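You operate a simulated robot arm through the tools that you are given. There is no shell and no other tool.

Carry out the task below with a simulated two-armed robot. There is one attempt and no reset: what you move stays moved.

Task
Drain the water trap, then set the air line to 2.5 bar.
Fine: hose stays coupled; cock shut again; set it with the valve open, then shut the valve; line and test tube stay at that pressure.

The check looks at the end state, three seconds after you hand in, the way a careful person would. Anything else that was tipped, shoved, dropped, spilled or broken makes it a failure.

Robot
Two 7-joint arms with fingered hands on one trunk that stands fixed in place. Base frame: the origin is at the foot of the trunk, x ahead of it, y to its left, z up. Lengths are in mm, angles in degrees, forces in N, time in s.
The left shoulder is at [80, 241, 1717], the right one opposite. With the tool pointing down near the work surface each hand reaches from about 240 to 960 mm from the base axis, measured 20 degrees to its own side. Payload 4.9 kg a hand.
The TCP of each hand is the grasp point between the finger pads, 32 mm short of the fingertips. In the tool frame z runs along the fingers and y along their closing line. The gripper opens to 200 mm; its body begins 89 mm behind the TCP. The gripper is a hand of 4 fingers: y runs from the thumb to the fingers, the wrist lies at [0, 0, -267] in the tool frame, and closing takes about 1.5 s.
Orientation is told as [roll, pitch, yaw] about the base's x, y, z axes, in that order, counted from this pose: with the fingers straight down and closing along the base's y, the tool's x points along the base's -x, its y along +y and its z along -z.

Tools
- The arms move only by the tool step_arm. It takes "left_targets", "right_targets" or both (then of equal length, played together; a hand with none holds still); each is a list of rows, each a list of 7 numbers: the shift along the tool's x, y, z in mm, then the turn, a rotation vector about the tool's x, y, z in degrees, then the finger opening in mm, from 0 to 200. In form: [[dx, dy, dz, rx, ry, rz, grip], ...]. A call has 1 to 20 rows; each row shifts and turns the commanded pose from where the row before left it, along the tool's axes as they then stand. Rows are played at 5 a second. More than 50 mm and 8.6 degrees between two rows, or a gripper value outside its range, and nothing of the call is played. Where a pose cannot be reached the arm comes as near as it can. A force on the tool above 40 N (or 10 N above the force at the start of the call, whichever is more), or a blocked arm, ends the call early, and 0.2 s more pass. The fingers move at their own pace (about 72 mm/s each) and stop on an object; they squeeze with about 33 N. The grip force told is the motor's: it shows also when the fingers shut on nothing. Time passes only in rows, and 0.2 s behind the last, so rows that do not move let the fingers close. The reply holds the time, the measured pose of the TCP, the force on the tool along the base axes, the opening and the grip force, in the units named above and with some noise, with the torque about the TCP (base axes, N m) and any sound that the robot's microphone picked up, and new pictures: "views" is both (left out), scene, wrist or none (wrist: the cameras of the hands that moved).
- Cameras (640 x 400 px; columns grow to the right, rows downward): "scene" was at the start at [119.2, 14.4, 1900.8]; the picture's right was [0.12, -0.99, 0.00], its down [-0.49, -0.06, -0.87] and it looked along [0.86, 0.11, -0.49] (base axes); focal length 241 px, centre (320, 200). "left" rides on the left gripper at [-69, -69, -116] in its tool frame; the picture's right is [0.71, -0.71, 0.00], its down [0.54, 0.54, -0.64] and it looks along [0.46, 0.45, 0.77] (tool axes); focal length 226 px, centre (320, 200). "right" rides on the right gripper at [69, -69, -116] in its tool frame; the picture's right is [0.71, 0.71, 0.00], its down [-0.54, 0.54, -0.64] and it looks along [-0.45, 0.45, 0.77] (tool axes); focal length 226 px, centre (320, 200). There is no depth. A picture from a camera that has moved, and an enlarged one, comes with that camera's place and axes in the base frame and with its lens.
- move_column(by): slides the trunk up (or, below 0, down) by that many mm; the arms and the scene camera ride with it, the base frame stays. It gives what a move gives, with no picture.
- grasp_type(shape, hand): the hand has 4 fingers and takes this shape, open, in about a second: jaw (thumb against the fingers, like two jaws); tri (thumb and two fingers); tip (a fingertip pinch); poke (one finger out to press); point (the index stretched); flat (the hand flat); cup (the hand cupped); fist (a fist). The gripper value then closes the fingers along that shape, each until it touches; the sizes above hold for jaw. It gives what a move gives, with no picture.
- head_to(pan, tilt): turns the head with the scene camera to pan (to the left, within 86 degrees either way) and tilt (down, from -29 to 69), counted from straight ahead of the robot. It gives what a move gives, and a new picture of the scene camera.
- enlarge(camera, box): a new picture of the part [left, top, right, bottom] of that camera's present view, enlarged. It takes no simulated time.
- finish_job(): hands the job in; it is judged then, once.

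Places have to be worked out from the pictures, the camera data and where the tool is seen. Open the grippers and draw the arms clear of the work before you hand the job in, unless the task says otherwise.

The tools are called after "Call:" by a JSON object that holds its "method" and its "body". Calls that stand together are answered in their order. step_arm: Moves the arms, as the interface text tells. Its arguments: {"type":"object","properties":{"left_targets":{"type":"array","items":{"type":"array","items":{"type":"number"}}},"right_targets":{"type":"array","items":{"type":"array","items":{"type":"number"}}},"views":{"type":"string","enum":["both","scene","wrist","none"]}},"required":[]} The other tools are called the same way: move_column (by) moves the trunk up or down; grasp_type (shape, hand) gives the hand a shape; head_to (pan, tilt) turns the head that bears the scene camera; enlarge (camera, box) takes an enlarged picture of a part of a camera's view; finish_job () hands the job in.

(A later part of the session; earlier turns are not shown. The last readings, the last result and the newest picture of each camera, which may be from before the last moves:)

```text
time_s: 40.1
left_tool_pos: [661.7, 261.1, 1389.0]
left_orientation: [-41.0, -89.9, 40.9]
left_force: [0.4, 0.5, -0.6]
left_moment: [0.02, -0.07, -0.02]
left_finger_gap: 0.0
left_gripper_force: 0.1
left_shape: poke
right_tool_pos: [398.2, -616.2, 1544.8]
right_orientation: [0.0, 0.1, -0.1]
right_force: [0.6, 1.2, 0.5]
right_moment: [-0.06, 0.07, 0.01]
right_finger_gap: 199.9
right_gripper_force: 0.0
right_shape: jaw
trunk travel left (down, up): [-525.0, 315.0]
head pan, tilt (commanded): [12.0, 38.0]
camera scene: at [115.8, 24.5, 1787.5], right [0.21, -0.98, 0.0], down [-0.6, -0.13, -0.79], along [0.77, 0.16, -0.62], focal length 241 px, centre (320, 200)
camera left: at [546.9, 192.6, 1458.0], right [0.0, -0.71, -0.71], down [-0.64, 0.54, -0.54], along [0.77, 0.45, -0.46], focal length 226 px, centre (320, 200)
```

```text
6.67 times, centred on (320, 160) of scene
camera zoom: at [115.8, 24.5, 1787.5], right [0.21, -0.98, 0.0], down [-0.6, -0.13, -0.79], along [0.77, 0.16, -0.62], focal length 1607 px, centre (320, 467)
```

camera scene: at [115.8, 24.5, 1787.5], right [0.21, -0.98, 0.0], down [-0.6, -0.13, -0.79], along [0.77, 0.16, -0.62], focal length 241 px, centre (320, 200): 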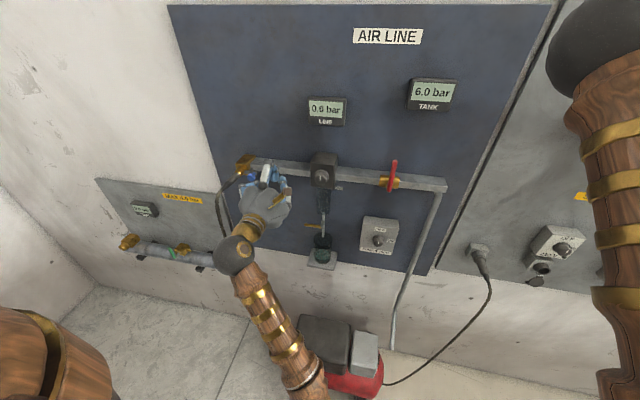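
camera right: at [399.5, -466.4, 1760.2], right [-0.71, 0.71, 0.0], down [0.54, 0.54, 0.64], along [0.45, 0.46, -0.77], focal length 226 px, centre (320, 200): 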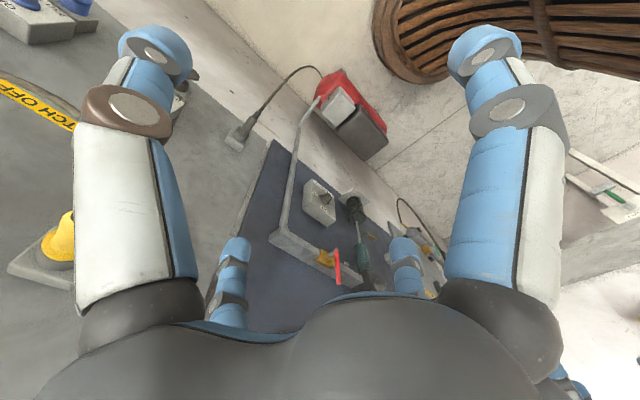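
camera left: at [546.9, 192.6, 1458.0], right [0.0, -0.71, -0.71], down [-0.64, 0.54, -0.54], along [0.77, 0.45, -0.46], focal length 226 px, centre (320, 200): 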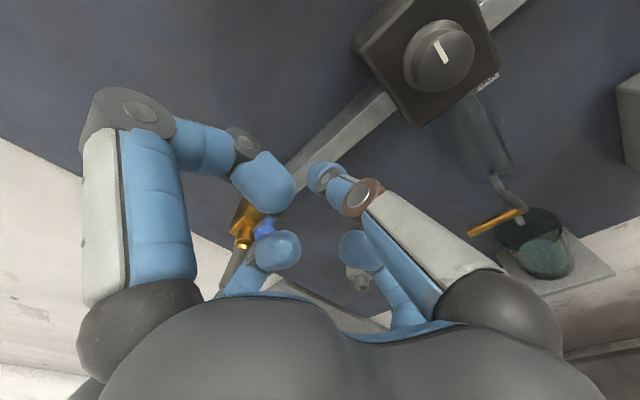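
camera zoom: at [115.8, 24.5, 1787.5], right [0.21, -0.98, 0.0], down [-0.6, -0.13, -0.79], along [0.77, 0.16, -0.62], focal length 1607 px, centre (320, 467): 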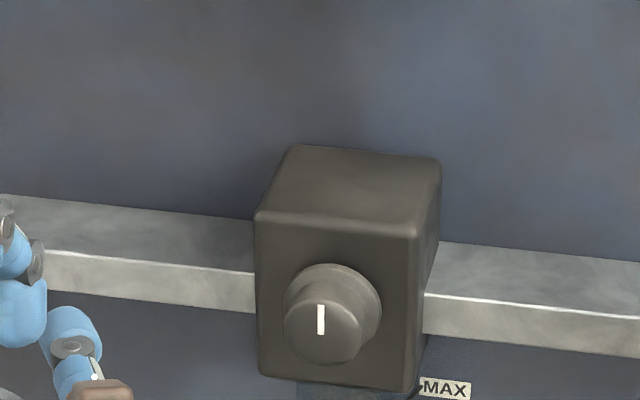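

The knob centre is about [719, 152, 1380] with its pointer straight up. I park the left hand here and prepare the right hand: poke shape, then turn it to face the wall and bring it toward the red valve, staying clear of the plug panel.

Call:
{"method": "grasp_type", "body": {"hand": "right", "shape": "poke"}}

Call:
{"method": "step_arm", "body": {"right_targets": [[-18, 20, 10, 0, -8.18, 0, 0], [-16.4, 22, 12.5, 0, -8.18, 0, 0], [-14.4, 24, 14.7, 0, -8.18, 0, 0], [-12.2, 26, 16.6, 0, -8.18, 0, 0], [-9.7, 28, 18.2, 0, -8.18, 0, 0], [-7, 28, 19.4, 0, -8.18, 0, 0], [-4.2, 28, 20.2, 0, -8.18, 0, 0], [-1.3, 28, 20.6, 0, -8.18, 0, 0], [1.7, 28, 20.5, 0, -8.18, 0, 0], [4.6, 28, 20.1, 0, -8.18, 0, 0], [7.4, 28, 19.2, 0, -8.18, 0, 0]], "views": "both"}}

```text
time_s: 41.0
left_tool_pos: [658.7, 256.9, 1390.6]
left_orientation: [47.3, -89.9, -47.3]
left_force: [0.4, -0.1, 0.4]
left_moment: [0.03, -0.03, -0.01]
left_finger_gap: 0.0
left_gripper_force: 0.0
left_shape: poke
right_tool_pos: [395.7, -619.7, 1543.6]
right_orientation: [0.0, 0.0, 0.0]
right_force: [0.1, 0.1, 0.0]
right_moment: [0.01, -0.01, 0.02]
right_finger_gap: 0.1
right_gripper_force: 0.2
right_shape: poke
trunk travel left (down, up): [-525.0, 315.0]
head pan, tilt (commanded): [12.0, 38.0]
```

```text
time_s: 43.4
left_tool_pos: [658.8, 256.8, 1390.5]
left_orientation: [44.9, -89.9, -44.9]
left_force: [0.5, -0.3, 0.0]
left_moment: [0.01, 0.03, 0.01]
left_finger_gap: 0.0
left_gripper_force: 0.1
left_shape: poke
right_tool_pos: [638.3, -398.6, 1458.3]
right_orientation: [5.6, -89.1, -4.4]
right_force: [0.3, -0.8, -0.1]
right_moment: [-0.01, 0.03, 0.03]
right_finger_gap: 0.0
right_gripper_force: 0.0
right_shape: poke
right hand out of reach, approached as far as the arm can: row 7, 8, 9, 10, 11
trunk travel left (down, up): [-525.0, 315.0]
head pan, tilt (commanded): [12.0, 38.0]
camera scene: at [114.3, 19.2, 1787.7], right [0.21, -0.98, 0.0], down [-0.6, -0.13, -0.79], along [0.77, 0.17, -0.62], focal length 241 px, centre (320, 200)
camera right: at [521.8, -469.6, 1391.1], right [-0.03, 0.71, -0.71], down [-0.65, 0.53, 0.55], along [0.76, 0.47, 0.44], focal length 226 px, centre (320, 200)
```

scene: 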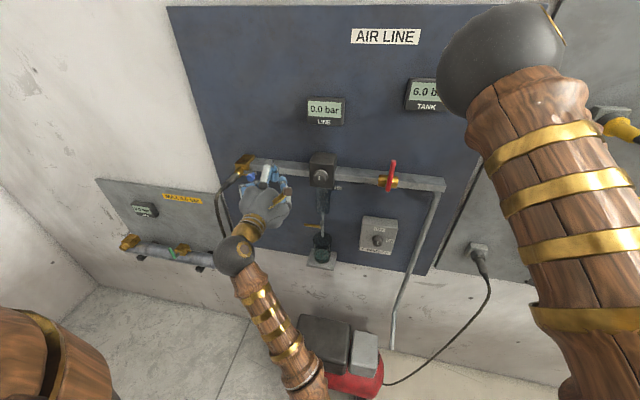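
right: 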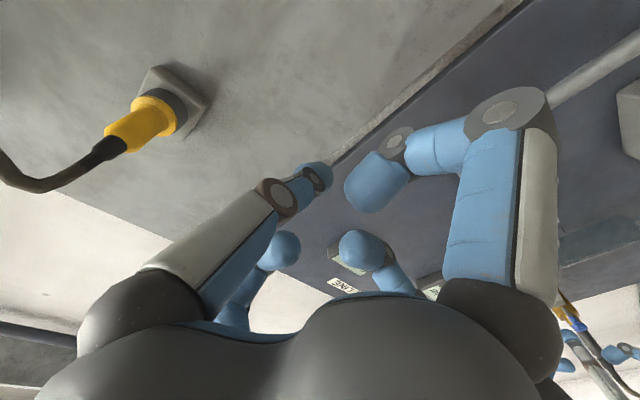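

The right hand faces the wall now at [638, −399, 1458], clear of the yellow plug. I slide it left toward the red handle, stopping short to check.

Call:
{"method": "step_arm", "body": {"right_targets": [[0, 30, 10, 0, 0, 0, 0], [0, 35, 8, 0, 0, 0, 0], [0, 35, 8, 0, 0, 0, 0], [0, 35, 8, 0, 0, 0, 0], [0, 35, 8, 0, 0, 0, 0], [0, 20, 0, 0, 0, 0, 0], [0, 0, 0, 0, 0, 0, 0]], "views": "both"}}

```text
time_s: 45.0
left_tool_pos: [660.7, 256.2, 1390.1]
left_orientation: [14.4, -89.8, -14.5]
left_force: [0.1, -0.2, 0.3]
left_moment: [0.0, 0.04, 0.01]
left_finger_gap: 0.0
left_gripper_force: 0.0
left_shape: poke
right_tool_pos: [644.5, -364.4, 1486.1]
right_orientation: [5.1, -88.8, -2.3]
right_force: [0.1, 0.0, -0.2]
right_moment: [0.0, -0.03, 0.02]
right_finger_gap: 0.2
right_gripper_force: 0.1
right_shape: poke
right hand out of reach, approached as far as the arm can: row 1, 2, 3, 4, 5, 6
trunk travel left (down, up): [-525.0, 315.0]
head pan, tilt (commanded): [12.0, 38.0]
camera scene: at [113.8, 20.2, 1787.7], right [0.21, -0.98, 0.0], down [-0.6, -0.13, -0.79], along [0.77, 0.16, -0.62], focal length 241 px, centre (320, 200)
camera right: at [529.0, -438.9, 1419.9], right [-0.05, 0.71, -0.71], down [-0.66, 0.51, 0.56], along [0.75, 0.49, 0.44], focal length 226 px, centre (320, 200)
```

scene: 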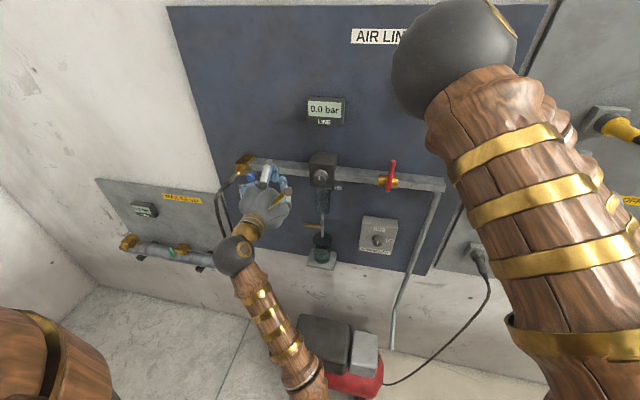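
right: 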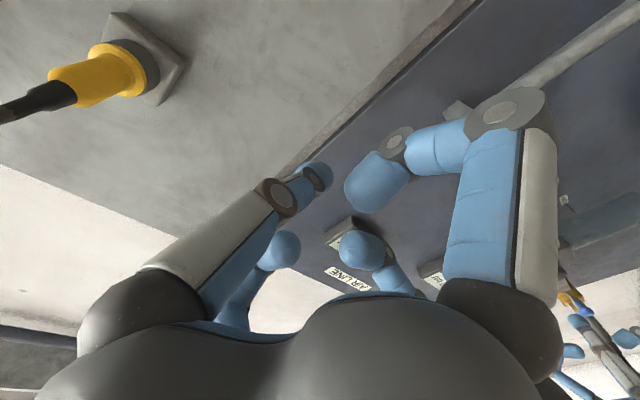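

The right arm is at its inner limit here (elbow folded high). Raising the trunk 120 mm and lowering the hands relative to it should unfold it; the way up is clear for both hands.

Call:
{"method": "move_column", "body": {"by": 120}}

Call:
{"method": "step_arm", "body": {"right_targets": [[30, 5, 0, 0, 0, 0, 0], [35, 5, 0, 0, 0, 0, 0], [35, 5, 0, 0, 0, 0, 0], [35, 5, 0, 0, 0, 0, 0], [30, 0, 0, 0, 0, 0, 0], [0, 0, 0, 0, 0, 0, 0]], "left_targets": [[24, 0, 0, 0, 0, 0, 0], [24, 0, 0, 0, 0, 0, 0], [24, 0, 0, 0, 0, 0, 0], [24, 0, 0, 0, 0, 0, 0], [24, 0, 0, 0, 0, 0, 0], [0, 0, 0, 0, 0, 0, 0]], "views": "both"}}

```text
time_s: 46.5
left_tool_pos: [659.7, 258.4, 1510.9]
left_orientation: [-12.8, -90.0, 12.8]
left_force: [0.2, -0.7, -0.4]
left_moment: [0.0, -0.03, 0.0]
left_finger_gap: 0.2
left_gripper_force: 0.0
left_shape: poke
right_tool_pos: [643.4, -365.6, 1605.7]
right_orientation: [4.1, -88.8, -1.3]
right_force: [-0.6, 0.6, -0.2]
right_moment: [0.02, -0.02, 0.01]
right_finger_gap: 0.0
right_gripper_force: 0.1
right_shape: poke
trunk travel left (down, up): [-645.0, 195.0]
head pan, tilt (commanded): [12.0, 38.0]
```

```text
time_s: 47.9
left_tool_pos: [659.6, 257.7, 1390.2]
left_orientation: [-27.8, -89.9, 27.6]
left_force: [-0.5, 0.2, -0.9]
left_moment: [0.0, 0.0, 0.0]
left_finger_gap: 0.2
left_gripper_force: 0.1
left_shape: poke
right_tool_pos: [628.0, -376.7, 1459.1]
right_orientation: [2.9, -88.6, 0.4]
right_force: [0.3, 0.7, 0.0]
right_moment: [0.05, -0.01, 0.01]
right_finger_gap: 0.0
right_gripper_force: 0.0
right_shape: poke
right hand out of reach, approached as far as the arm can: row 1, 2, 3
trunk travel left (down, up): [-645.0, 195.0]
head pan, tilt (commanded): [12.0, 38.0]
camera scene: at [114.1, 21.4, 1907.7], right [0.21, -0.98, 0.0], down [-0.6, -0.13, -0.79], along [0.77, 0.16, -0.62], focal length 241 px, centre (320, 200)
camera right: at [513.1, -452.2, 1394.6], right [-0.06, 0.71, -0.71], down [-0.66, 0.5, 0.56], along [0.75, 0.5, 0.44], focal length 226 px, centre (320, 200)
camera left: at [544.7, 189.8, 1458.1], right [0.0, -0.71, -0.71], down [-0.64, 0.54, -0.54], along [0.77, 0.45, -0.46], focal length 226 px, centre (320, 200)
```

scene: 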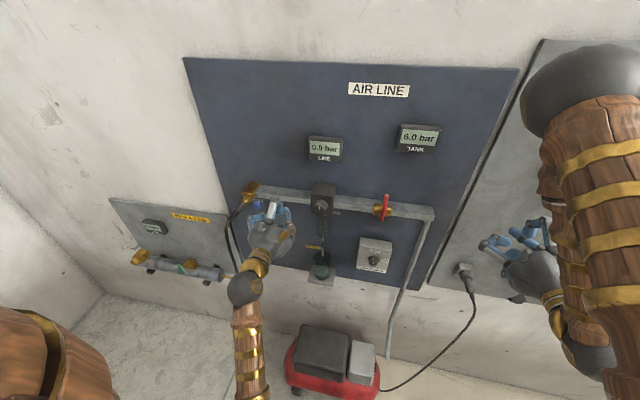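
right: 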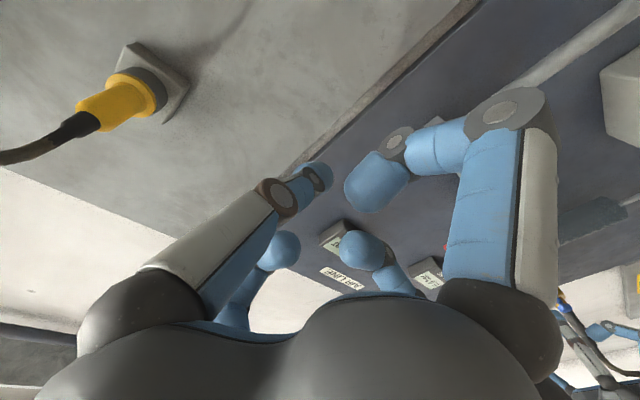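
left: 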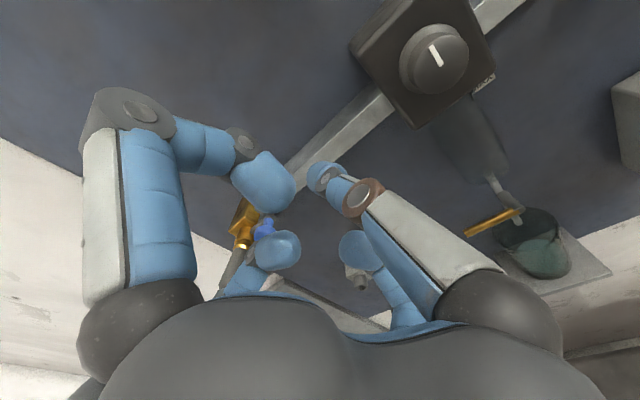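

Now the right hand is within reach. I slide it left toward the red handle again.

Call:
{"method": "step_arm", "body": {"right_targets": [[2, 30, 5, 0, 0, 0, 0], [2, 35, 5, 0, 0, 0, 0], [2, 35, 5, 0, 0, 0, 0], [2, 35, 5, 0, 0, 0, 0], [2, 35, 5, 0, 0, 0, 0], [2, 30, 5, 0, 0, 0, 0], [0, 0, 0, 0, 0, 0, 0]], "views": "both"}}

```text
time_s: 49.5
left_tool_pos: [659.9, 256.8, 1390.2]
left_orientation: [0.7, -90.1, -0.9]
left_force: [-0.3, -0.6, -0.9]
left_moment: [0.0, 0.02, 0.0]
left_finger_gap: 0.0
left_gripper_force: 0.0
left_shape: poke
right_tool_pos: [612.1, -350.3, 1478.8]
right_orientation: [4.8, -88.5, -0.7]
right_force: [-1.0, 0.6, -0.1]
right_moment: [-0.01, -0.01, -0.04]
right_finger_gap: 0.0
right_gripper_force: 0.0
right_shape: poke
right hand out of reach, approached as far as the arm can: row 1, 2, 3, 4, 5, 6
trunk travel left (down, up): [-645.0, 195.0]
head pan, tilt (commanded): [12.0, 38.0]
camera scene: at [113.7, 20.5, 1907.7], right [0.21, -0.98, 0.0], down [-0.6, -0.13, -0.79], along [0.77, 0.16, -0.62], focal length 241 px, centre (320, 200)
camera right: at [498.8, -427.3, 1413.5], right [-0.07, 0.71, -0.71], down [-0.67, 0.49, 0.56], along [0.74, 0.51, 0.43], focal length 226 px, centre (320, 200)
```

scene: 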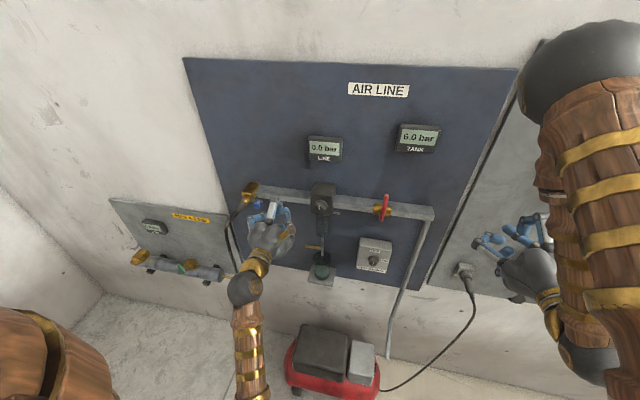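
right: 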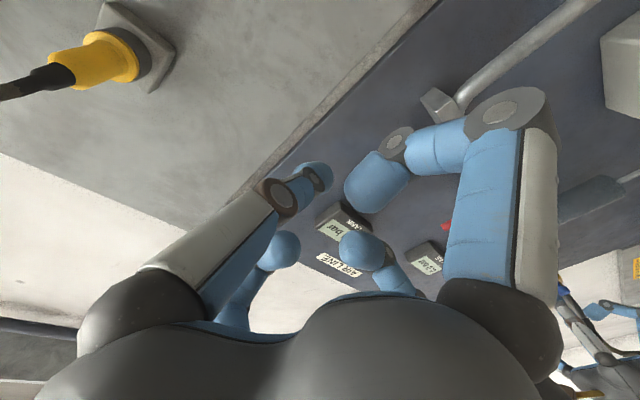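

The right arm is stuck against a joint limit in this elbow-up posture. I look at the arm itself to decide how to unfold it.

Call:
{"method": "head_to", "body": {"pan": -45, "tilt": 35}}

```text
time_s: 50.7
left_tool_pos: [659.0, 258.0, 1390.4]
left_orientation: [-9.8, -90.0, 9.8]
left_force: [0.4, 0.5, -1.0]
left_moment: [0.01, -0.03, 0.0]
left_finger_gap: 0.2
left_gripper_force: 0.0
left_shape: poke
right_tool_pos: [612.4, -350.4, 1478.9]
right_orientation: [4.6, -88.5, -0.4]
right_force: [0.1, -0.1, -0.4]
right_moment: [-0.01, -0.04, 0.0]
right_finger_gap: 0.3
right_gripper_force: 0.1
right_shape: poke
trunk travel left (down, up): [-645.0, 195.0]
head pan, tilt (commanded): [-45.0, 35.0]
camera scene: at [91.6, -59.4, 1912.3], right [-0.71, -0.71, 0.0], down [-0.41, 0.41, -0.82], along [0.58, -0.58, -0.57], focal length 241 px, centre (320, 200)
```

scene: 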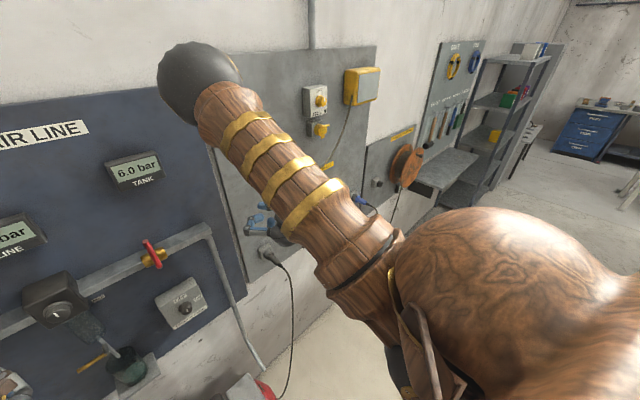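

The right elbow is high and forward, which suits a hand pointing down at a slant rather than straight ahead. I tilt the right hand to about 45 degrees downward and then move it left.

Call:
{"method": "step_arm", "body": {"right_targets": [[0, 0, 0, 0, 8.4, 0, 0], [0, 0, 0, 0, 8.4, 0, 0], [0, 0, 0, 0, 8.4, 0, 0], [0, 0, 0, 0, 8.4, 0, 0], [0, 0, 0, 0, 8.4, 0, 0], [0, 0, 0, 0, 0, 0, 0]], "views": "wrist"}}

Call:
{"method": "head_to", "body": {"pan": 0, "tilt": 36}}

```text
time_s: 52.1
left_tool_pos: [659.7, 257.9, 1389.2]
left_orientation: [-25.6, -90.0, 25.6]
left_force: [0.9, -0.5, -0.1]
left_moment: [-0.02, -0.02, 0.02]
left_finger_gap: 0.3
left_gripper_force: 0.0
left_shape: poke
right_tool_pos: [624.0, -356.5, 1473.7]
right_orientation: [0.1, -46.8, 2.9]
right_force: [-0.5, -1.0, 0.5]
right_moment: [0.0, -0.02, 0.0]
right_finger_gap: 0.0
right_gripper_force: 0.1
right_shape: poke
right hand out of reach, approached as far as the arm can: row 1
trunk travel left (down, up): [-645.0, 195.0]
head pan, tilt (commanded): [-45.0, 35.0]
camera right: at [495.5, -430.8, 1503.7], right [-0.52, 0.68, -0.51], down [-0.12, 0.54, 0.84], along [0.85, 0.5, -0.19], focal length 226 px, centre (320, 200)
```

right: 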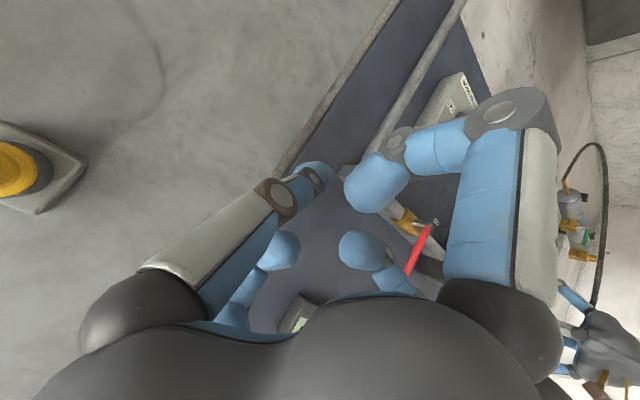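

```text
time_s: 53.2
left_tool_pos: [658.7, 257.5, 1390.3]
left_orientation: [-32.4, -90.1, 32.1]
left_force: [-0.8, -0.3, -0.3]
left_moment: [-0.03, 0.02, 0.0]
left_finger_gap: 0.0
left_gripper_force: 0.0
left_shape: poke
right_tool_pos: [624.2, -356.4, 1474.1]
right_orientation: [0.1, -46.8, 2.9]
right_force: [0.5, 0.4, 0.2]
right_moment: [0.02, 0.05, -0.01]
right_finger_gap: 0.0
right_gripper_force: 0.0
right_shape: poke
trunk travel left (down, up): [-645.0, 195.0]
head pan, tilt (commanded): [0.0, 36.0]
camera scene: at [116.6, 3.1, 1910.7], right [0.0, -1.0, 0.0], down [-0.59, 0.0, -0.81], along [0.81, 0.0, -0.59], focal length 241 px, centre (320, 200)
```

scene: 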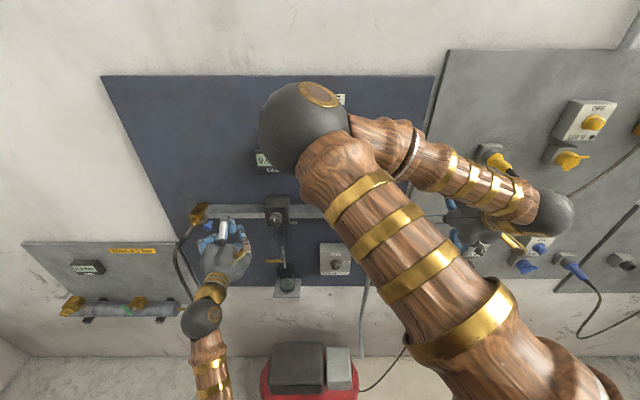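

In the right camera I can also see that the hose loops round to the tube's end fitting, so it is coupled at both ends. I move the right hand left toward the handle, still short of it.

Call:
{"method": "step_arm", "body": {"right_targets": [[-5, 30, 5, 0, 0, 0, 0], [-5, 35, 5, 0, 0, 0, 0], [-5, 35, 5, 0, 0, 0, 0], [-5, 35, 5, 0, 0, 0, 0], [-5, 35, 5, 0, 0, 0, 0], [0, 0, 0, 0, 0, 0, 0]], "views": "both"}}

```text
time_s: 54.6
left_tool_pos: [658.3, 258.1, 1389.2]
left_orientation: [14.6, -89.9, -14.7]
left_force: [0.0, 0.4, 0.3]
left_moment: [-0.04, 0.0, 0.01]
left_finger_gap: 0.0
left_gripper_force: 0.1
left_shape: poke
right_tool_pos: [652.6, -185.6, 1475.5]
right_orientation: [0.0, -46.9, 2.8]
right_force: [-0.1, -0.3, 0.1]
right_moment: [0.02, 0.0, 0.0]
right_finger_gap: 0.2
right_gripper_force: 0.1
right_shape: poke
trunk travel left (down, up): [-645.0, 195.0]
head pan, tilt (commanded): [0.0, 36.0]
camera scene: at [116.9, 2.4, 1910.7], right [0.0, -1.0, 0.0], down [-0.59, 0.0, -0.81], along [0.81, 0.0, -0.59], focal length 241 px, centre (320, 200)
camera right: at [522.8, -259.9, 1505.3], right [-0.52, 0.68, -0.51], down [-0.12, 0.53, 0.84], along [0.85, 0.5, -0.19], focal length 226 px, centre (320, 200)
```

scene: 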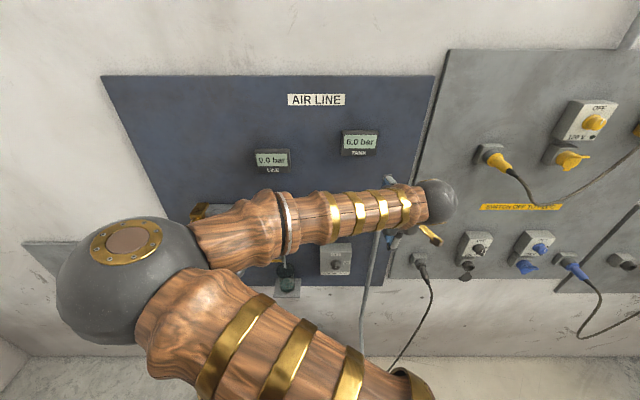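
right: 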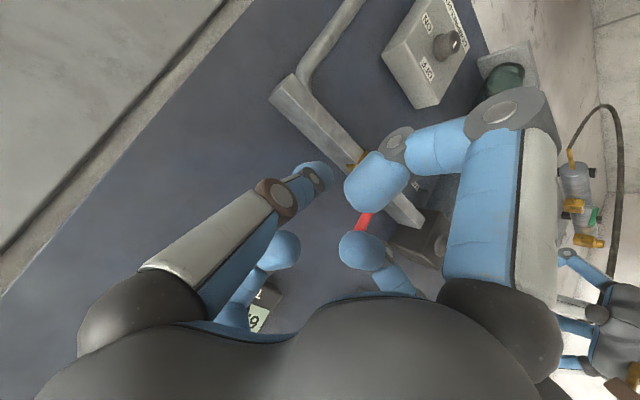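

The display views are clear now. I bring the finger to just right of the red handle's upper part.

Call:
{"method": "step_arm", "body": {"right_targets": [[-7, 28, 16, 0, 0, 0, 0], [-7, 28, 16, 0, 0, 0, 0], [-7, 28, 16, 0, 0, 0, 0], [0, 0, 0, 0, 0, 0, 0]], "views": "both"}}

Call:
{"method": "enlarge", "body": {"camera": "right", "box": [220, 80, 500, 300]}}

```text
time_s: 55.6
left_tool_pos: [658.7, 258.0, 1390.0]
left_orientation: [-7.7, -90.1, 7.7]
left_force: [-0.1, 0.7, -0.3]
left_moment: [-0.02, -0.01, 0.02]
left_finger_gap: 0.0
left_gripper_force: 0.0
left_shape: poke
right_tool_pos: [696.6, -98.9, 1458.1]
right_orientation: [0.1, -46.7, 2.7]
right_force: [-0.1, -0.7, 0.0]
right_moment: [0.02, -0.01, 0.0]
right_finger_gap: 0.1
right_gripper_force: 0.1
right_shape: poke
trunk travel left (down, up): [-645.0, 195.0]
head pan, tilt (commanded): [0.0, 36.0]
camera scene: at [116.5, 2.6, 1910.7], right [0.0, -1.0, 0.0], down [-0.59, 0.0, -0.81], along [0.81, 0.0, -0.59], focal length 241 px, centre (320, 200)
camera right: at [567.6, -173.7, 1488.2], right [-0.52, 0.68, -0.51], down [-0.13, 0.53, 0.84], along [0.85, 0.5, -0.19], focal length 226 px, centre (320, 200)
```

scene: 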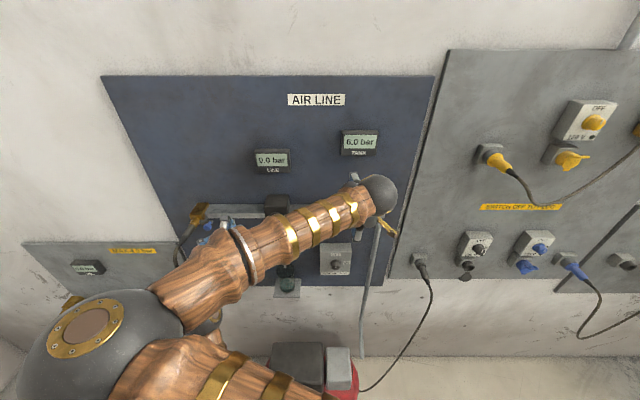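
right: 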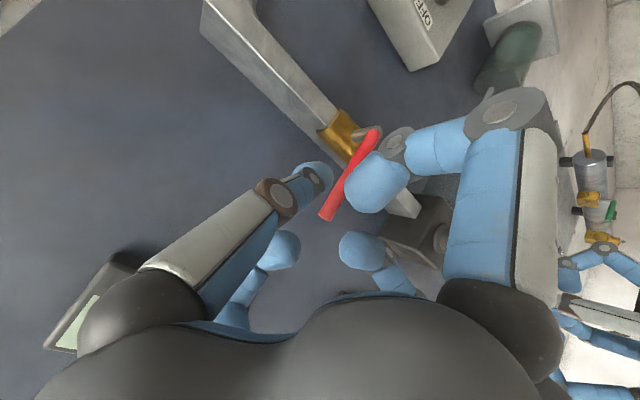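

```text
1.82 times, centred on (360, 190) of right
camera zoom: at [567.6, -173.7, 1488.2], right [-0.52, 0.68, -0.51], down [-0.13, 0.53, 0.84], along [0.85, 0.5, -0.19], focal length 411 px, centre (247, 218)
```

zoom: 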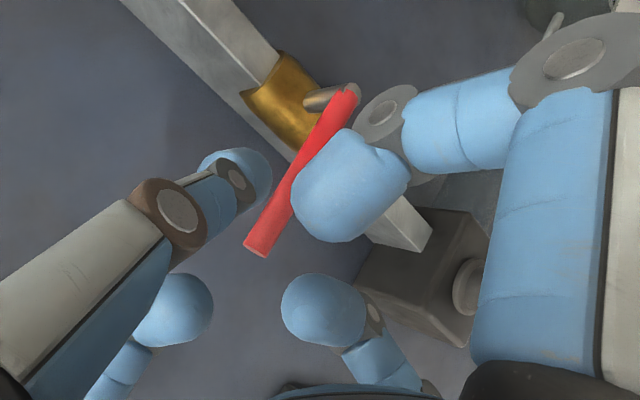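

The finger is right of the red handle with the other fingers clear. I move in to the handle's depth and push gently left by about 15 degrees to see if it turns that way.

Call:
{"method": "step_arm", "body": {"right_targets": [[-6, 6, 9, 0, 0, 0, 0], [-6, 6, 8, 0, 0, 0, 0], [0, 7, 0, 0, 0, 0, 0], [0, 6, 0, 0, 0, 0, 0], [0, 6, 0, 0, 0, 0, 0], [0, 5, 0, 0, 0, 0, 0], [0, 0, 0, 0, 0, 0, 0]], "views": "both"}}

Call:
{"method": "enlarge", "body": {"camera": "right", "box": [220, 80, 500, 300]}}

```text
time_s: 57.2
left_tool_pos: [659.0, 258.0, 1390.2]
left_orientation: [-15.5, -90.0, 15.5]
left_force: [0.3, -0.4, -0.3]
left_moment: [0.01, 0.03, 0.03]
left_finger_gap: 0.1
left_gripper_force: 0.0
left_shape: poke
right_tool_pos: [716.4, -64.1, 1455.6]
right_orientation: [0.3, -46.7, 2.2]
right_force: [-1.5, -1.1, -0.1]
right_moment: [0.03, -0.01, 0.03]
right_finger_gap: 0.2
right_gripper_force: 0.0
right_shape: poke
trunk travel left (down, up): [-645.0, 195.0]
head pan, tilt (commanded): [0.0, 36.0]
camera scene: at [116.5, 2.8, 1910.7], right [0.0, -1.0, 0.0], down [-0.59, 0.0, -0.81], along [0.81, 0.0, -0.59], focal length 241 px, centre (320, 200)
camera right: at [586.2, -139.3, 1484.9], right [-0.51, 0.69, -0.51], down [-0.12, 0.53, 0.84], along [0.85, 0.49, -0.19], focal length 226 px, centre (320, 200)
```

scene: 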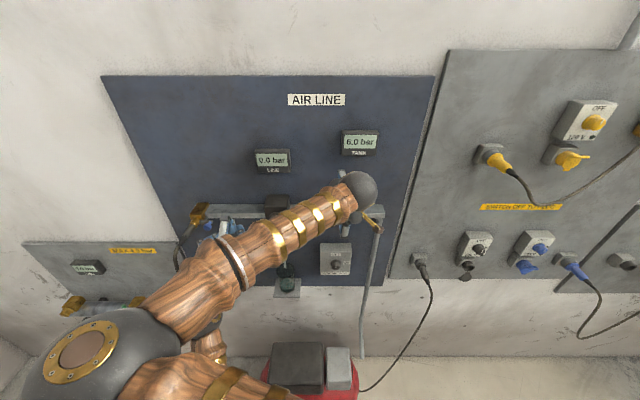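
right: 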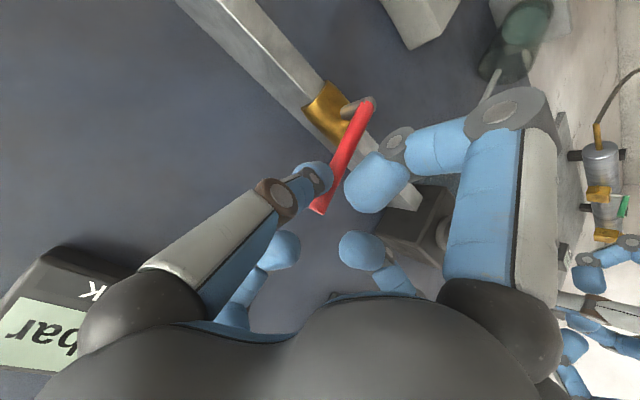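

```text
1.82 times, centred on (360, 190) of right
camera zoom: at [586.2, -139.3, 1484.9], right [-0.51, 0.69, -0.51], down [-0.12, 0.53, 0.84], along [0.85, 0.49, -0.19], focal length 411 px, centre (247, 218)
```

zoom: 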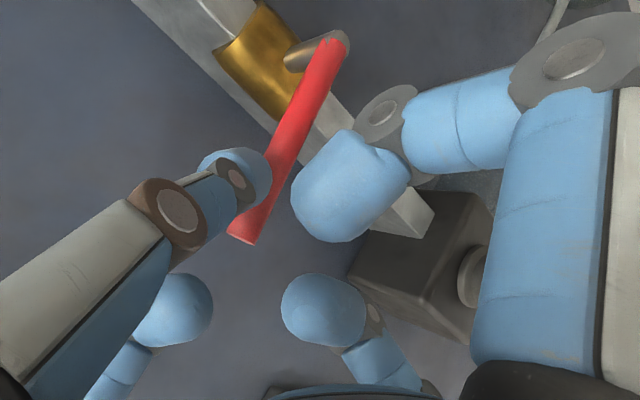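

Contact is light (about 1 N). I keep pushing left along the arc to see whether the handle follows.

Call:
{"method": "step_arm", "body": {"right_targets": [[0, 6, 0, 0, 0, 0, 0], [0, 6, 0, 0, 0, 0, 0], [0, 6, 0, 0, 0, 0, 0], [0, 5, 0, 0, 0, 0, 0], [0, 0, 0, 0, 0, 0, 0]], "views": "none"}}

Call:
{"method": "enlarge", "body": {"camera": "right", "box": [220, 80, 500, 300]}}

Call:
{"method": "enlarge", "body": {"camera": "scene", "box": [240, 130, 400, 270]}}

```text
time_s: 58.6
left_tool_pos: [659.5, 258.4, 1389.0]
left_orientation: [-24.4, -89.9, 24.4]
left_force: [0.2, 0.1, 0.1]
left_moment: [0.02, 0.02, -0.01]
left_finger_gap: 0.0
left_gripper_force: 0.0
left_shape: poke
right_tool_pos: [723.0, -64.4, 1458.3]
right_orientation: [1.4, -46.8, -0.6]
right_force: [-0.1, -0.3, 0.1]
right_moment: [0.02, 0.01, -0.03]
right_finger_gap: 0.0
right_gripper_force: 0.2
right_shape: poke
trunk travel left (down, up): [-645.0, 195.0]
head pan, tilt (commanded): [0.0, 36.0]
stopped in row 5 (right hand): the arm was blocked; the commanded pose is now the measured one
```

```text
1.82 times, centred on (360, 190) of right
camera zoom: at [590.2, -133.3, 1487.0], right [-0.49, 0.71, -0.5], down [-0.1, 0.53, 0.84], along [0.87, 0.46, -0.18], focal length 411 px, centre (247, 218)
```

zoom: 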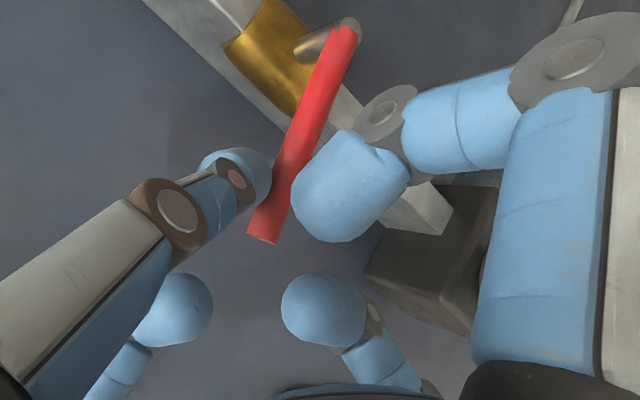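

```text
2.86 times, centred on (320, 200) of scene
camera zoom: at [116.7, 3.0, 1910.7], right [0.0, -1.0, 0.0], down [-0.59, 0.0, -0.81], along [0.81, 0.0, -0.59], focal length 689 px, centre (320, 200)
```

zoom: 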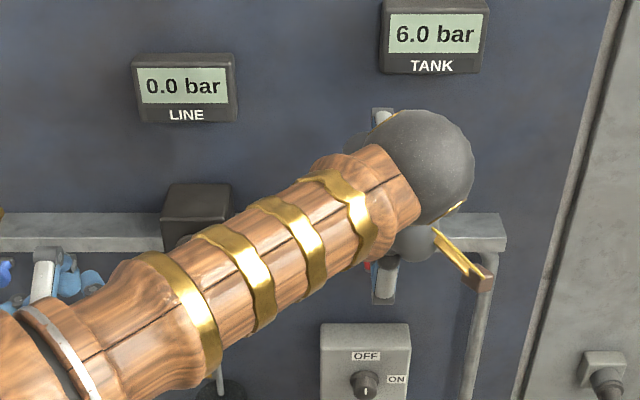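

The call ended as "blocked" though the handle has tilted about 10 degrees left. I check whether the right arm is touching the left one.

Call:
{"method": "enlarge", "body": {"camera": "left", "box": [0, 0, 640, 400]}}

Call:
{"method": "head_to", "body": {"pan": 25, "tilt": 50}}

```text
1.00 times, centred on (320, 200) of left (not enlarged: the box is as wide or as high as the picture)
camera zoom: at [544.3, 189.7, 1458.4], right [0.0, -0.71, -0.71], down [-0.64, 0.54, -0.54], along [0.77, 0.45, -0.46], focal length 226 px, centre (320, 200)
```

zoom: 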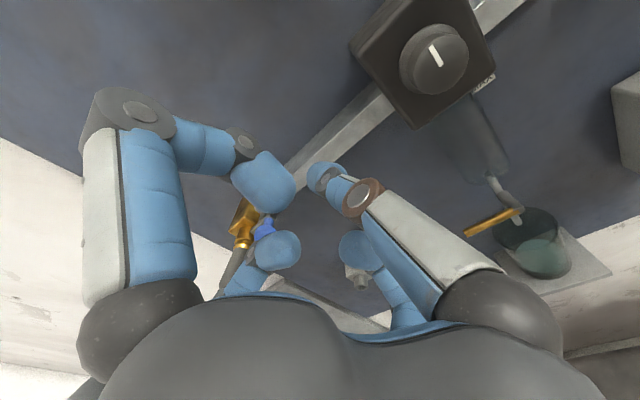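

```text
time_s: 59.5
left_tool_pos: [659.4, 258.7, 1390.2]
left_orientation: [-27.1, -90.0, 27.1]
left_force: [-0.4, -0.2, 0.1]
left_moment: [0.01, -0.04, -0.01]
left_finger_gap: 0.0
left_gripper_force: 0.2
left_shape: poke
right_tool_pos: [722.7, -63.8, 1460.0]
right_orientation: [1.3, -46.9, -0.6]
right_force: [-0.1, 0.1, -0.1]
right_moment: [-0.01, 0.0, -0.02]
right_finger_gap: 0.0
right_gripper_force: 0.1
right_shape: poke
trunk travel left (down, up): [-645.0, 195.0]
head pan, tilt (commanded): [25.0, 50.0]
camera scene: at [99.0, 35.5, 1890.6], right [0.42, -0.91, 0.0], down [-0.69, -0.32, -0.64], along [0.58, 0.27, -0.77], focal length 241 px, centre (320, 200)
```

scene: 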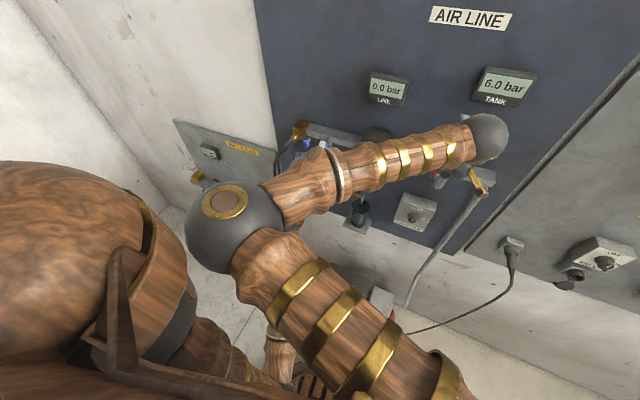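

The right elbow (about [207, 202, 1639]) has swung into the left shoulder – that is the blockage, not the valve. I back the right hand away from the handle and return it to a hands-down pose so I can bring it in again with the elbow low, as the left arm has it.

Call:
{"method": "step_arm", "body": {"right_targets": [[0, -15, 0, 0, 0, 0, 0], [5, -25, -15, 0, 0, 0, 0], [5, -30, -15, 0, 0, 0, 0], [5, -35, -10, 0, 0, 0, 0], [5, -35, -8, 0, 0, 0, 0], [5, -35, -5, 0, 0, 0, 0], [5, -35, -5, 0, 0, 0, 0], [5, -35, -5, 0, 0, 0, 0]], "views": "none"}}

Call:
{"method": "step_arm", "body": {"right_targets": [[2.5, -12, -31, 0, 7.8, 0, 0], [6.7, -12, -30.5, 0, 7.8, 0, 0], [10.8, -12, -29.3, 0, 7.8, 0, 0], [14.7, -12, -27.6, 0, 7.8, 0, 0], [18.3, -12, -25.3, 0, 7.8, 0, 0], [21.5, -12, -22.6, 0, 7.8, 0, 0], [24.4, -12, -19.5, 0, 0, 0, 0], [24.4, -12, -19.5, 0, 0, 0, 0], [24.4, -12, -19.5, 0, 0, 0, 0], [24.4, -12, -19.5, 0, 0, 0, 0], [24.4, -12, -19.5, 0, 0, 0, 0], [0, 0, 0, 0, 0, 0, 0]], "views": "scene"}}

```text
time_s: 61.3
left_tool_pos: [661.1, 257.1, 1389.8]
left_orientation: [43.5, -89.9, -43.5]
left_force: [-0.3, 0.0, -0.9]
left_moment: [0.02, -0.02, 0.04]
left_finger_gap: 0.0
left_gripper_force: 0.0
left_shape: poke
right_tool_pos: [654.6, -311.4, 1471.9]
right_orientation: [1.5, -46.9, -0.5]
right_force: [1.4, -0.1, 0.1]
right_moment: [0.01, -0.03, 0.05]
right_finger_gap: 0.0
right_gripper_force: 0.0
right_shape: poke
trunk travel left (down, up): [-645.0, 195.0]
head pan, tilt (commanded): [25.0, 50.0]
```

```text
time_s: 63.9
left_tool_pos: [660.0, 257.3, 1390.4]
left_orientation: [-20.7, -89.9, 20.6]
left_force: [0.0, -0.2, -0.2]
left_moment: [-0.03, -0.02, 0.02]
left_finger_gap: 0.2
left_gripper_force: 0.1
left_shape: poke
right_tool_pos: [386.7, -447.0, 1684.5]
right_orientation: [0.9, -0.1, 0.6]
right_force: [-0.4, -0.2, 0.1]
right_moment: [-0.03, 0.02, 0.0]
right_finger_gap: 0.2
right_gripper_force: 0.0
right_shape: poke
trunk travel left (down, up): [-645.0, 195.0]
head pan, tilt (commanded): [25.0, 50.0]
camera scene: at [99.2, 35.5, 1890.5], right [0.42, -0.91, 0.0], down [-0.69, -0.32, -0.64], along [0.58, 0.27, -0.77], focal length 241 px, centre (320, 200)
```

scene: 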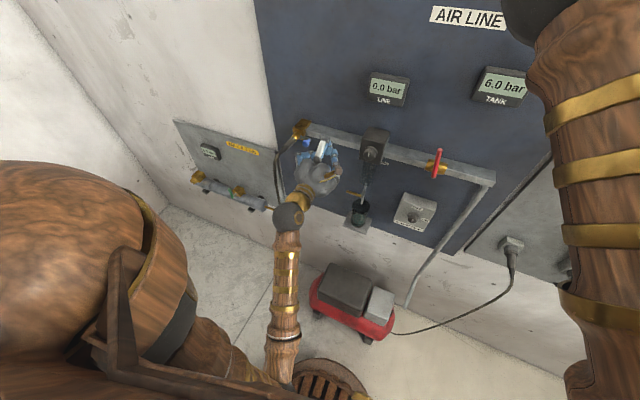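

The right arm is back in the open. I check the red handle's angle and the LINE reading.

Call:
{"method": "enlarge", "body": {"camera": "scene", "box": [350, 60, 530, 240]}}

```text
2.22 times, centred on (440, 150) of scene
camera zoom: at [99.2, 35.5, 1890.5], right [0.42, -0.91, 0.0], down [-0.69, -0.32, -0.64], along [0.58, 0.27, -0.77], focal length 536 px, centre (53, 311)
```

zoom: 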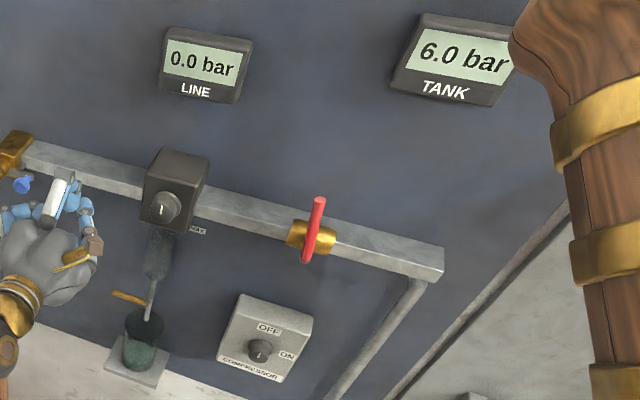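

The handle has indeed moved about 11 degrees to the left, so left is the opening direction. Now I repeat on the right, mirrored, the forward-turning path that gave the left arm its low elbow.

Call:
{"method": "step_arm", "body": {"right_targets": [[-19.5, 10, 6.5, 0, -8.18, 0, 0], [-18.4, 10, 9.2, 0, -8.18, 0, 0], [-16.9, 10, 11.7, 0, -8.18, 0, 0], [-15, 10, 14, 0, -8.18, 0, 0], [-12.9, 10, 16, 0, -8.18, 0, 0], [-10.5, 10, 17.7, 0, -8.18, 0, 0], [-7.8, 10, 19, 0, -8.18, 0, 0], [-5, 10, 19.9, 0, -8.18, 0, 0], [-2.1, 10, 20.4, 0, -8.18, 0, 0], [0.8, 10, 20.5, 0, -8.18, 0, 0], [3.7, 10, 20.2, 0, -8.18, 0, 0]], "views": "scene"}}

Call:
{"method": "head_to", "body": {"pan": -25, "tilt": 45}}

```text
time_s: 66.3
left_tool_pos: [662.3, 258.9, 1388.6]
left_orientation: [-11.3, -89.8, 11.2]
left_force: [-0.4, 0.7, 1.0]
left_moment: [-0.02, 0.0, 0.03]
left_finger_gap: 0.2
left_gripper_force: 0.1
left_shape: poke
right_tool_pos: [656.9, -363.6, 1645.6]
right_orientation: [81.3, -89.0, -80.4]
right_force: [0.6, 0.2, 0.9]
right_moment: [0.04, -0.03, -0.04]
right_finger_gap: 0.0
right_gripper_force: 0.2
right_shape: poke
right hand out of reach, approached as far as the arm can: row 7, 8, 9, 10
trunk travel left (down, up): [-645.0, 195.0]
head pan, tilt (commanded): [25.0, 50.0]
camera scene: at [101.4, 36.2, 1890.4], right [0.42, -0.91, 0.0], down [-0.7, -0.32, -0.64], along [0.58, 0.27, -0.77], focal length 241 px, centre (320, 200)
```

scene: 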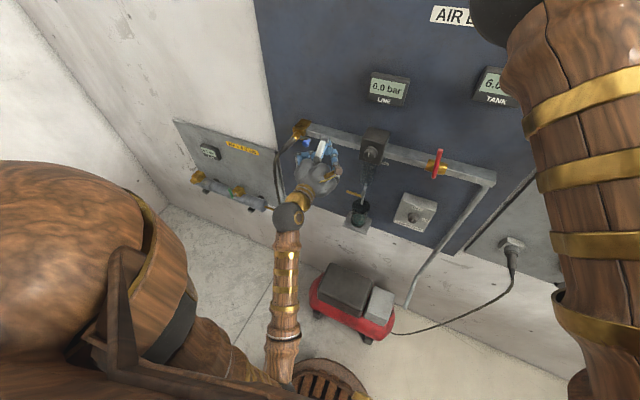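

```text
time_s: 67.5
left_tool_pos: [658.4, 258.1, 1389.9]
left_orientation: [-35.7, -89.9, 35.8]
left_force: [-0.7, -0.4, 0.4]
left_moment: [0.02, -0.01, 0.0]
left_finger_gap: 0.1
left_gripper_force: 0.1
left_shape: poke
right_tool_pos: [653.4, -365.7, 1644.3]
right_orientation: [72.6, -89.1, -71.8]
right_force: [-0.1, -0.9, -0.1]
right_moment: [-0.01, 0.0, 0.0]
right_finger_gap: 0.0
right_gripper_force: 0.1
right_shape: poke
trunk travel left (down, up): [-645.0, 195.0]
head pan, tilt (commanded): [-25.0, 45.0]
camera scene: at [103.1, -30.8, 1897.4], right [-0.42, -0.91, 0.0], down [-0.64, 0.3, -0.71], along [0.64, -0.3, -0.71], focal length 241 px, centre (320, 200)
```

scene: 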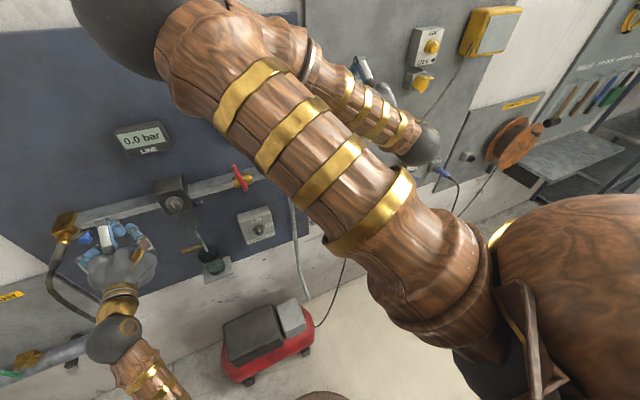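

Position mirrors, but the right elbow is still high. Pointing the hand upward should force the forearm to come from below, so I take the right hand out to the right and back, lower it, and pitch it up, watching the elbow.

Call:
{"method": "step_arm", "body": {"right_targets": [[10, -35, -18, 0, 0, 0, 0], [20, -35, -18, 0, 0, 0, 0], [25, -35, -18, 0, 0, 0, 0], [25, -35, -18, 0, 0, 0, 0], [30, -30, -15, 0, 0, 0, 0], [30, 0, 0, 0, 0, 0, 0], [30, 0, 0, 0, 0, 0, 0], [0, 0, 0, 0, 0, 0, 0]], "views": "scene"}}

Call:
{"method": "step_arm", "body": {"right_targets": [[0, 0, 0, 0, -8.4, 0, 0], [0, 0, 0, 0, -8.4, 0, 0], [0, 0, 0, 0, -8.4, 0, 0], [0, 0, 0, 0, -8.4, 0, 0], [0, 0, 0, 0, -8.4, 0, 0], [0, 0, 0, 0, 0, 0, 0]], "views": "both"}}

```text
time_s: 69.3
left_tool_pos: [660.1, 257.1, 1390.8]
left_orientation: [53.7, -90.0, -53.9]
left_force: [0.1, 0.3, 0.4]
left_moment: [-0.02, 0.01, 0.0]
left_finger_gap: 0.0
left_gripper_force: 0.0
left_shape: poke
right_tool_pos: [581.8, -536.0, 1471.8]
right_orientation: [98.4, -89.0, -98.0]
right_force: [0.0, -0.1, -0.4]
right_moment: [-0.01, 0.02, -0.01]
right_finger_gap: 0.0
right_gripper_force: 0.0
right_shape: poke
right hand out of reach, approached as far as the arm can: row 4, 5
trunk travel left (down, up): [-645.0, 195.0]
head pan, tilt (commanded): [-25.0, 45.0]
camera scene: at [102.5, -32.9, 1897.4], right [-0.42, -0.91, 0.0], down [-0.64, 0.3, -0.71], along [0.64, -0.3, -0.71], focal length 241 px, centre (320, 200)
```

scene: 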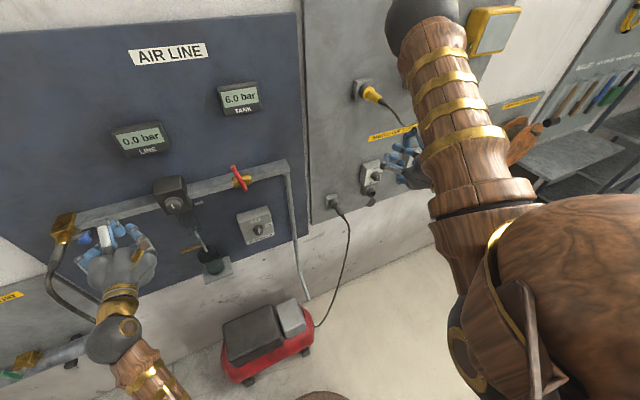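

```text
time_s: 70.7
left_tool_pos: [656.5, 257.0, 1390.8]
left_orientation: [-176.8, -89.8, 176.8]
left_force: [0.6, -0.5, -0.5]
left_moment: [-0.04, -0.01, 0.04]
left_finger_gap: 0.2
left_gripper_force: 0.0
left_shape: poke
right_tool_pos: [705.7, -576.6, 1562.0]
right_orientation: [177.6, -68.3, -177.1]
right_force: [-0.5, -0.3, 0.1]
right_moment: [0.03, 0.02, -0.01]
right_finger_gap: 0.0
right_gripper_force: 0.0
right_shape: poke
right hand out of reach, approached as far as the arm can: row 1, 2, 3, 4, 5
trunk travel left (down, up): [-645.0, 195.0]
head pan, tilt (commanded): [-25.0, 45.0]
camera scene: at [99.5, -31.8, 1897.7], right [-0.42, -0.91, 0.0], down [-0.64, 0.3, -0.71], along [0.64, -0.3, -0.71], focal length 241 px, centre (320, 200)
camera right: at [621.9, -644.0, 1455.9], right [0.26, 0.72, -0.65], down [-0.8, 0.53, 0.27], along [0.54, 0.45, 0.71], focal length 226 px, centre (320, 200)
```

scene: 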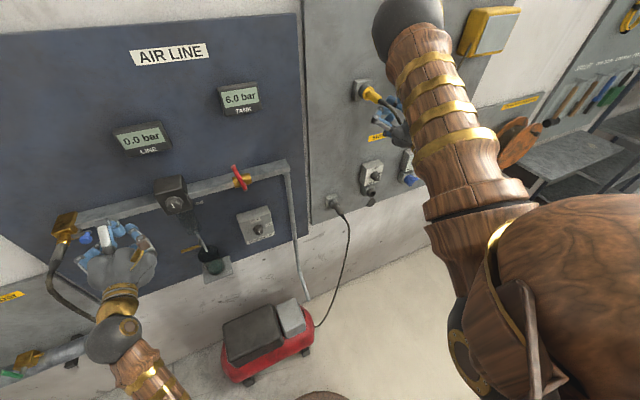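
right: 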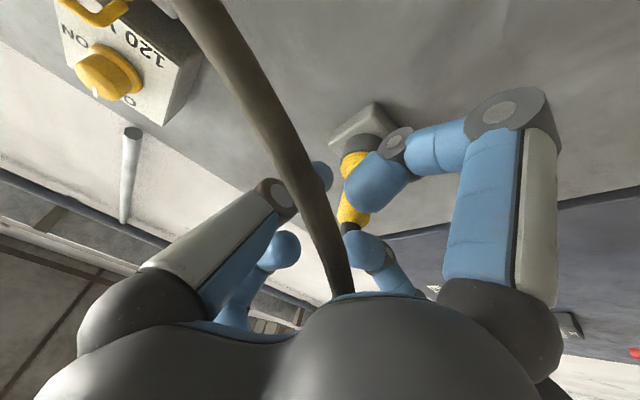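

The arm swung toward the yellow plug's cable, which I must not disturb. I undo the pitch in small steps and watch the cable.

Call:
{"method": "step_arm", "body": {"right_targets": [[0, 0, 0, 0, 4, 0, 0], [0, 0, 0, 0, 4, 0, 0]], "views": "both"}}

Call:
{"method": "enlarge", "body": {"camera": "scene", "box": [330, 60, 470, 220]}}

```text
time_s: 71.3
left_tool_pos: [659.7, 259.5, 1390.3]
left_orientation: [-120.4, -89.9, 120.4]
left_force: [0.6, 0.9, 0.1]
left_moment: [0.0, 0.02, -0.04]
left_finger_gap: 0.0
left_gripper_force: 0.0
left_shape: poke
right_tool_pos: [706.2, -576.2, 1563.0]
right_orientation: [176.1, -76.5, -175.8]
right_force: [0.0, 0.8, 0.2]
right_moment: [0.02, 0.02, 0.02]
right_finger_gap: 0.0
right_gripper_force: 0.1
right_shape: poke
trunk travel left (down, up): [-645.0, 195.0]
head pan, tilt (commanded): [-25.0, 45.0]
camera scene: at [101.0, -30.3, 1897.6], right [-0.42, -0.91, 0.0], down [-0.64, 0.3, -0.71], along [0.64, -0.3, -0.71], focal length 241 px, centre (320, 200)
camera right: at [608.7, -642.7, 1467.9], right [0.16, 0.72, -0.68], down [-0.76, 0.53, 0.39], along [0.64, 0.45, 0.63], focal length 226 px, centre (320, 200)
```

scene: 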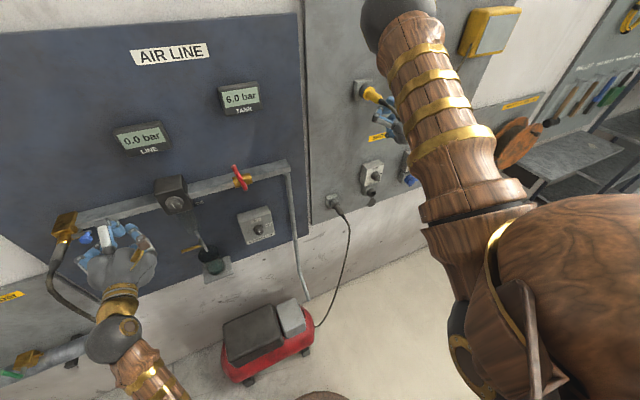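
right: 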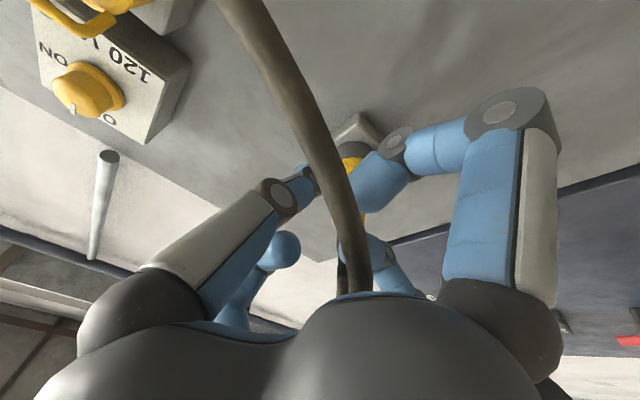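

```text
2.50 times, centred on (400, 140) of scene
camera zoom: at [101.0, -30.3, 1897.6], right [-0.42, -0.91, 0.0], down [-0.64, 0.3, -0.71], along [0.64, -0.3, -0.71], focal length 603 px, centre (120, 350)
```

zoom: 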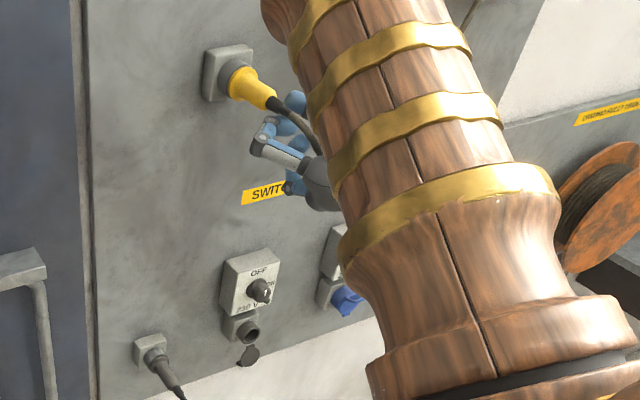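

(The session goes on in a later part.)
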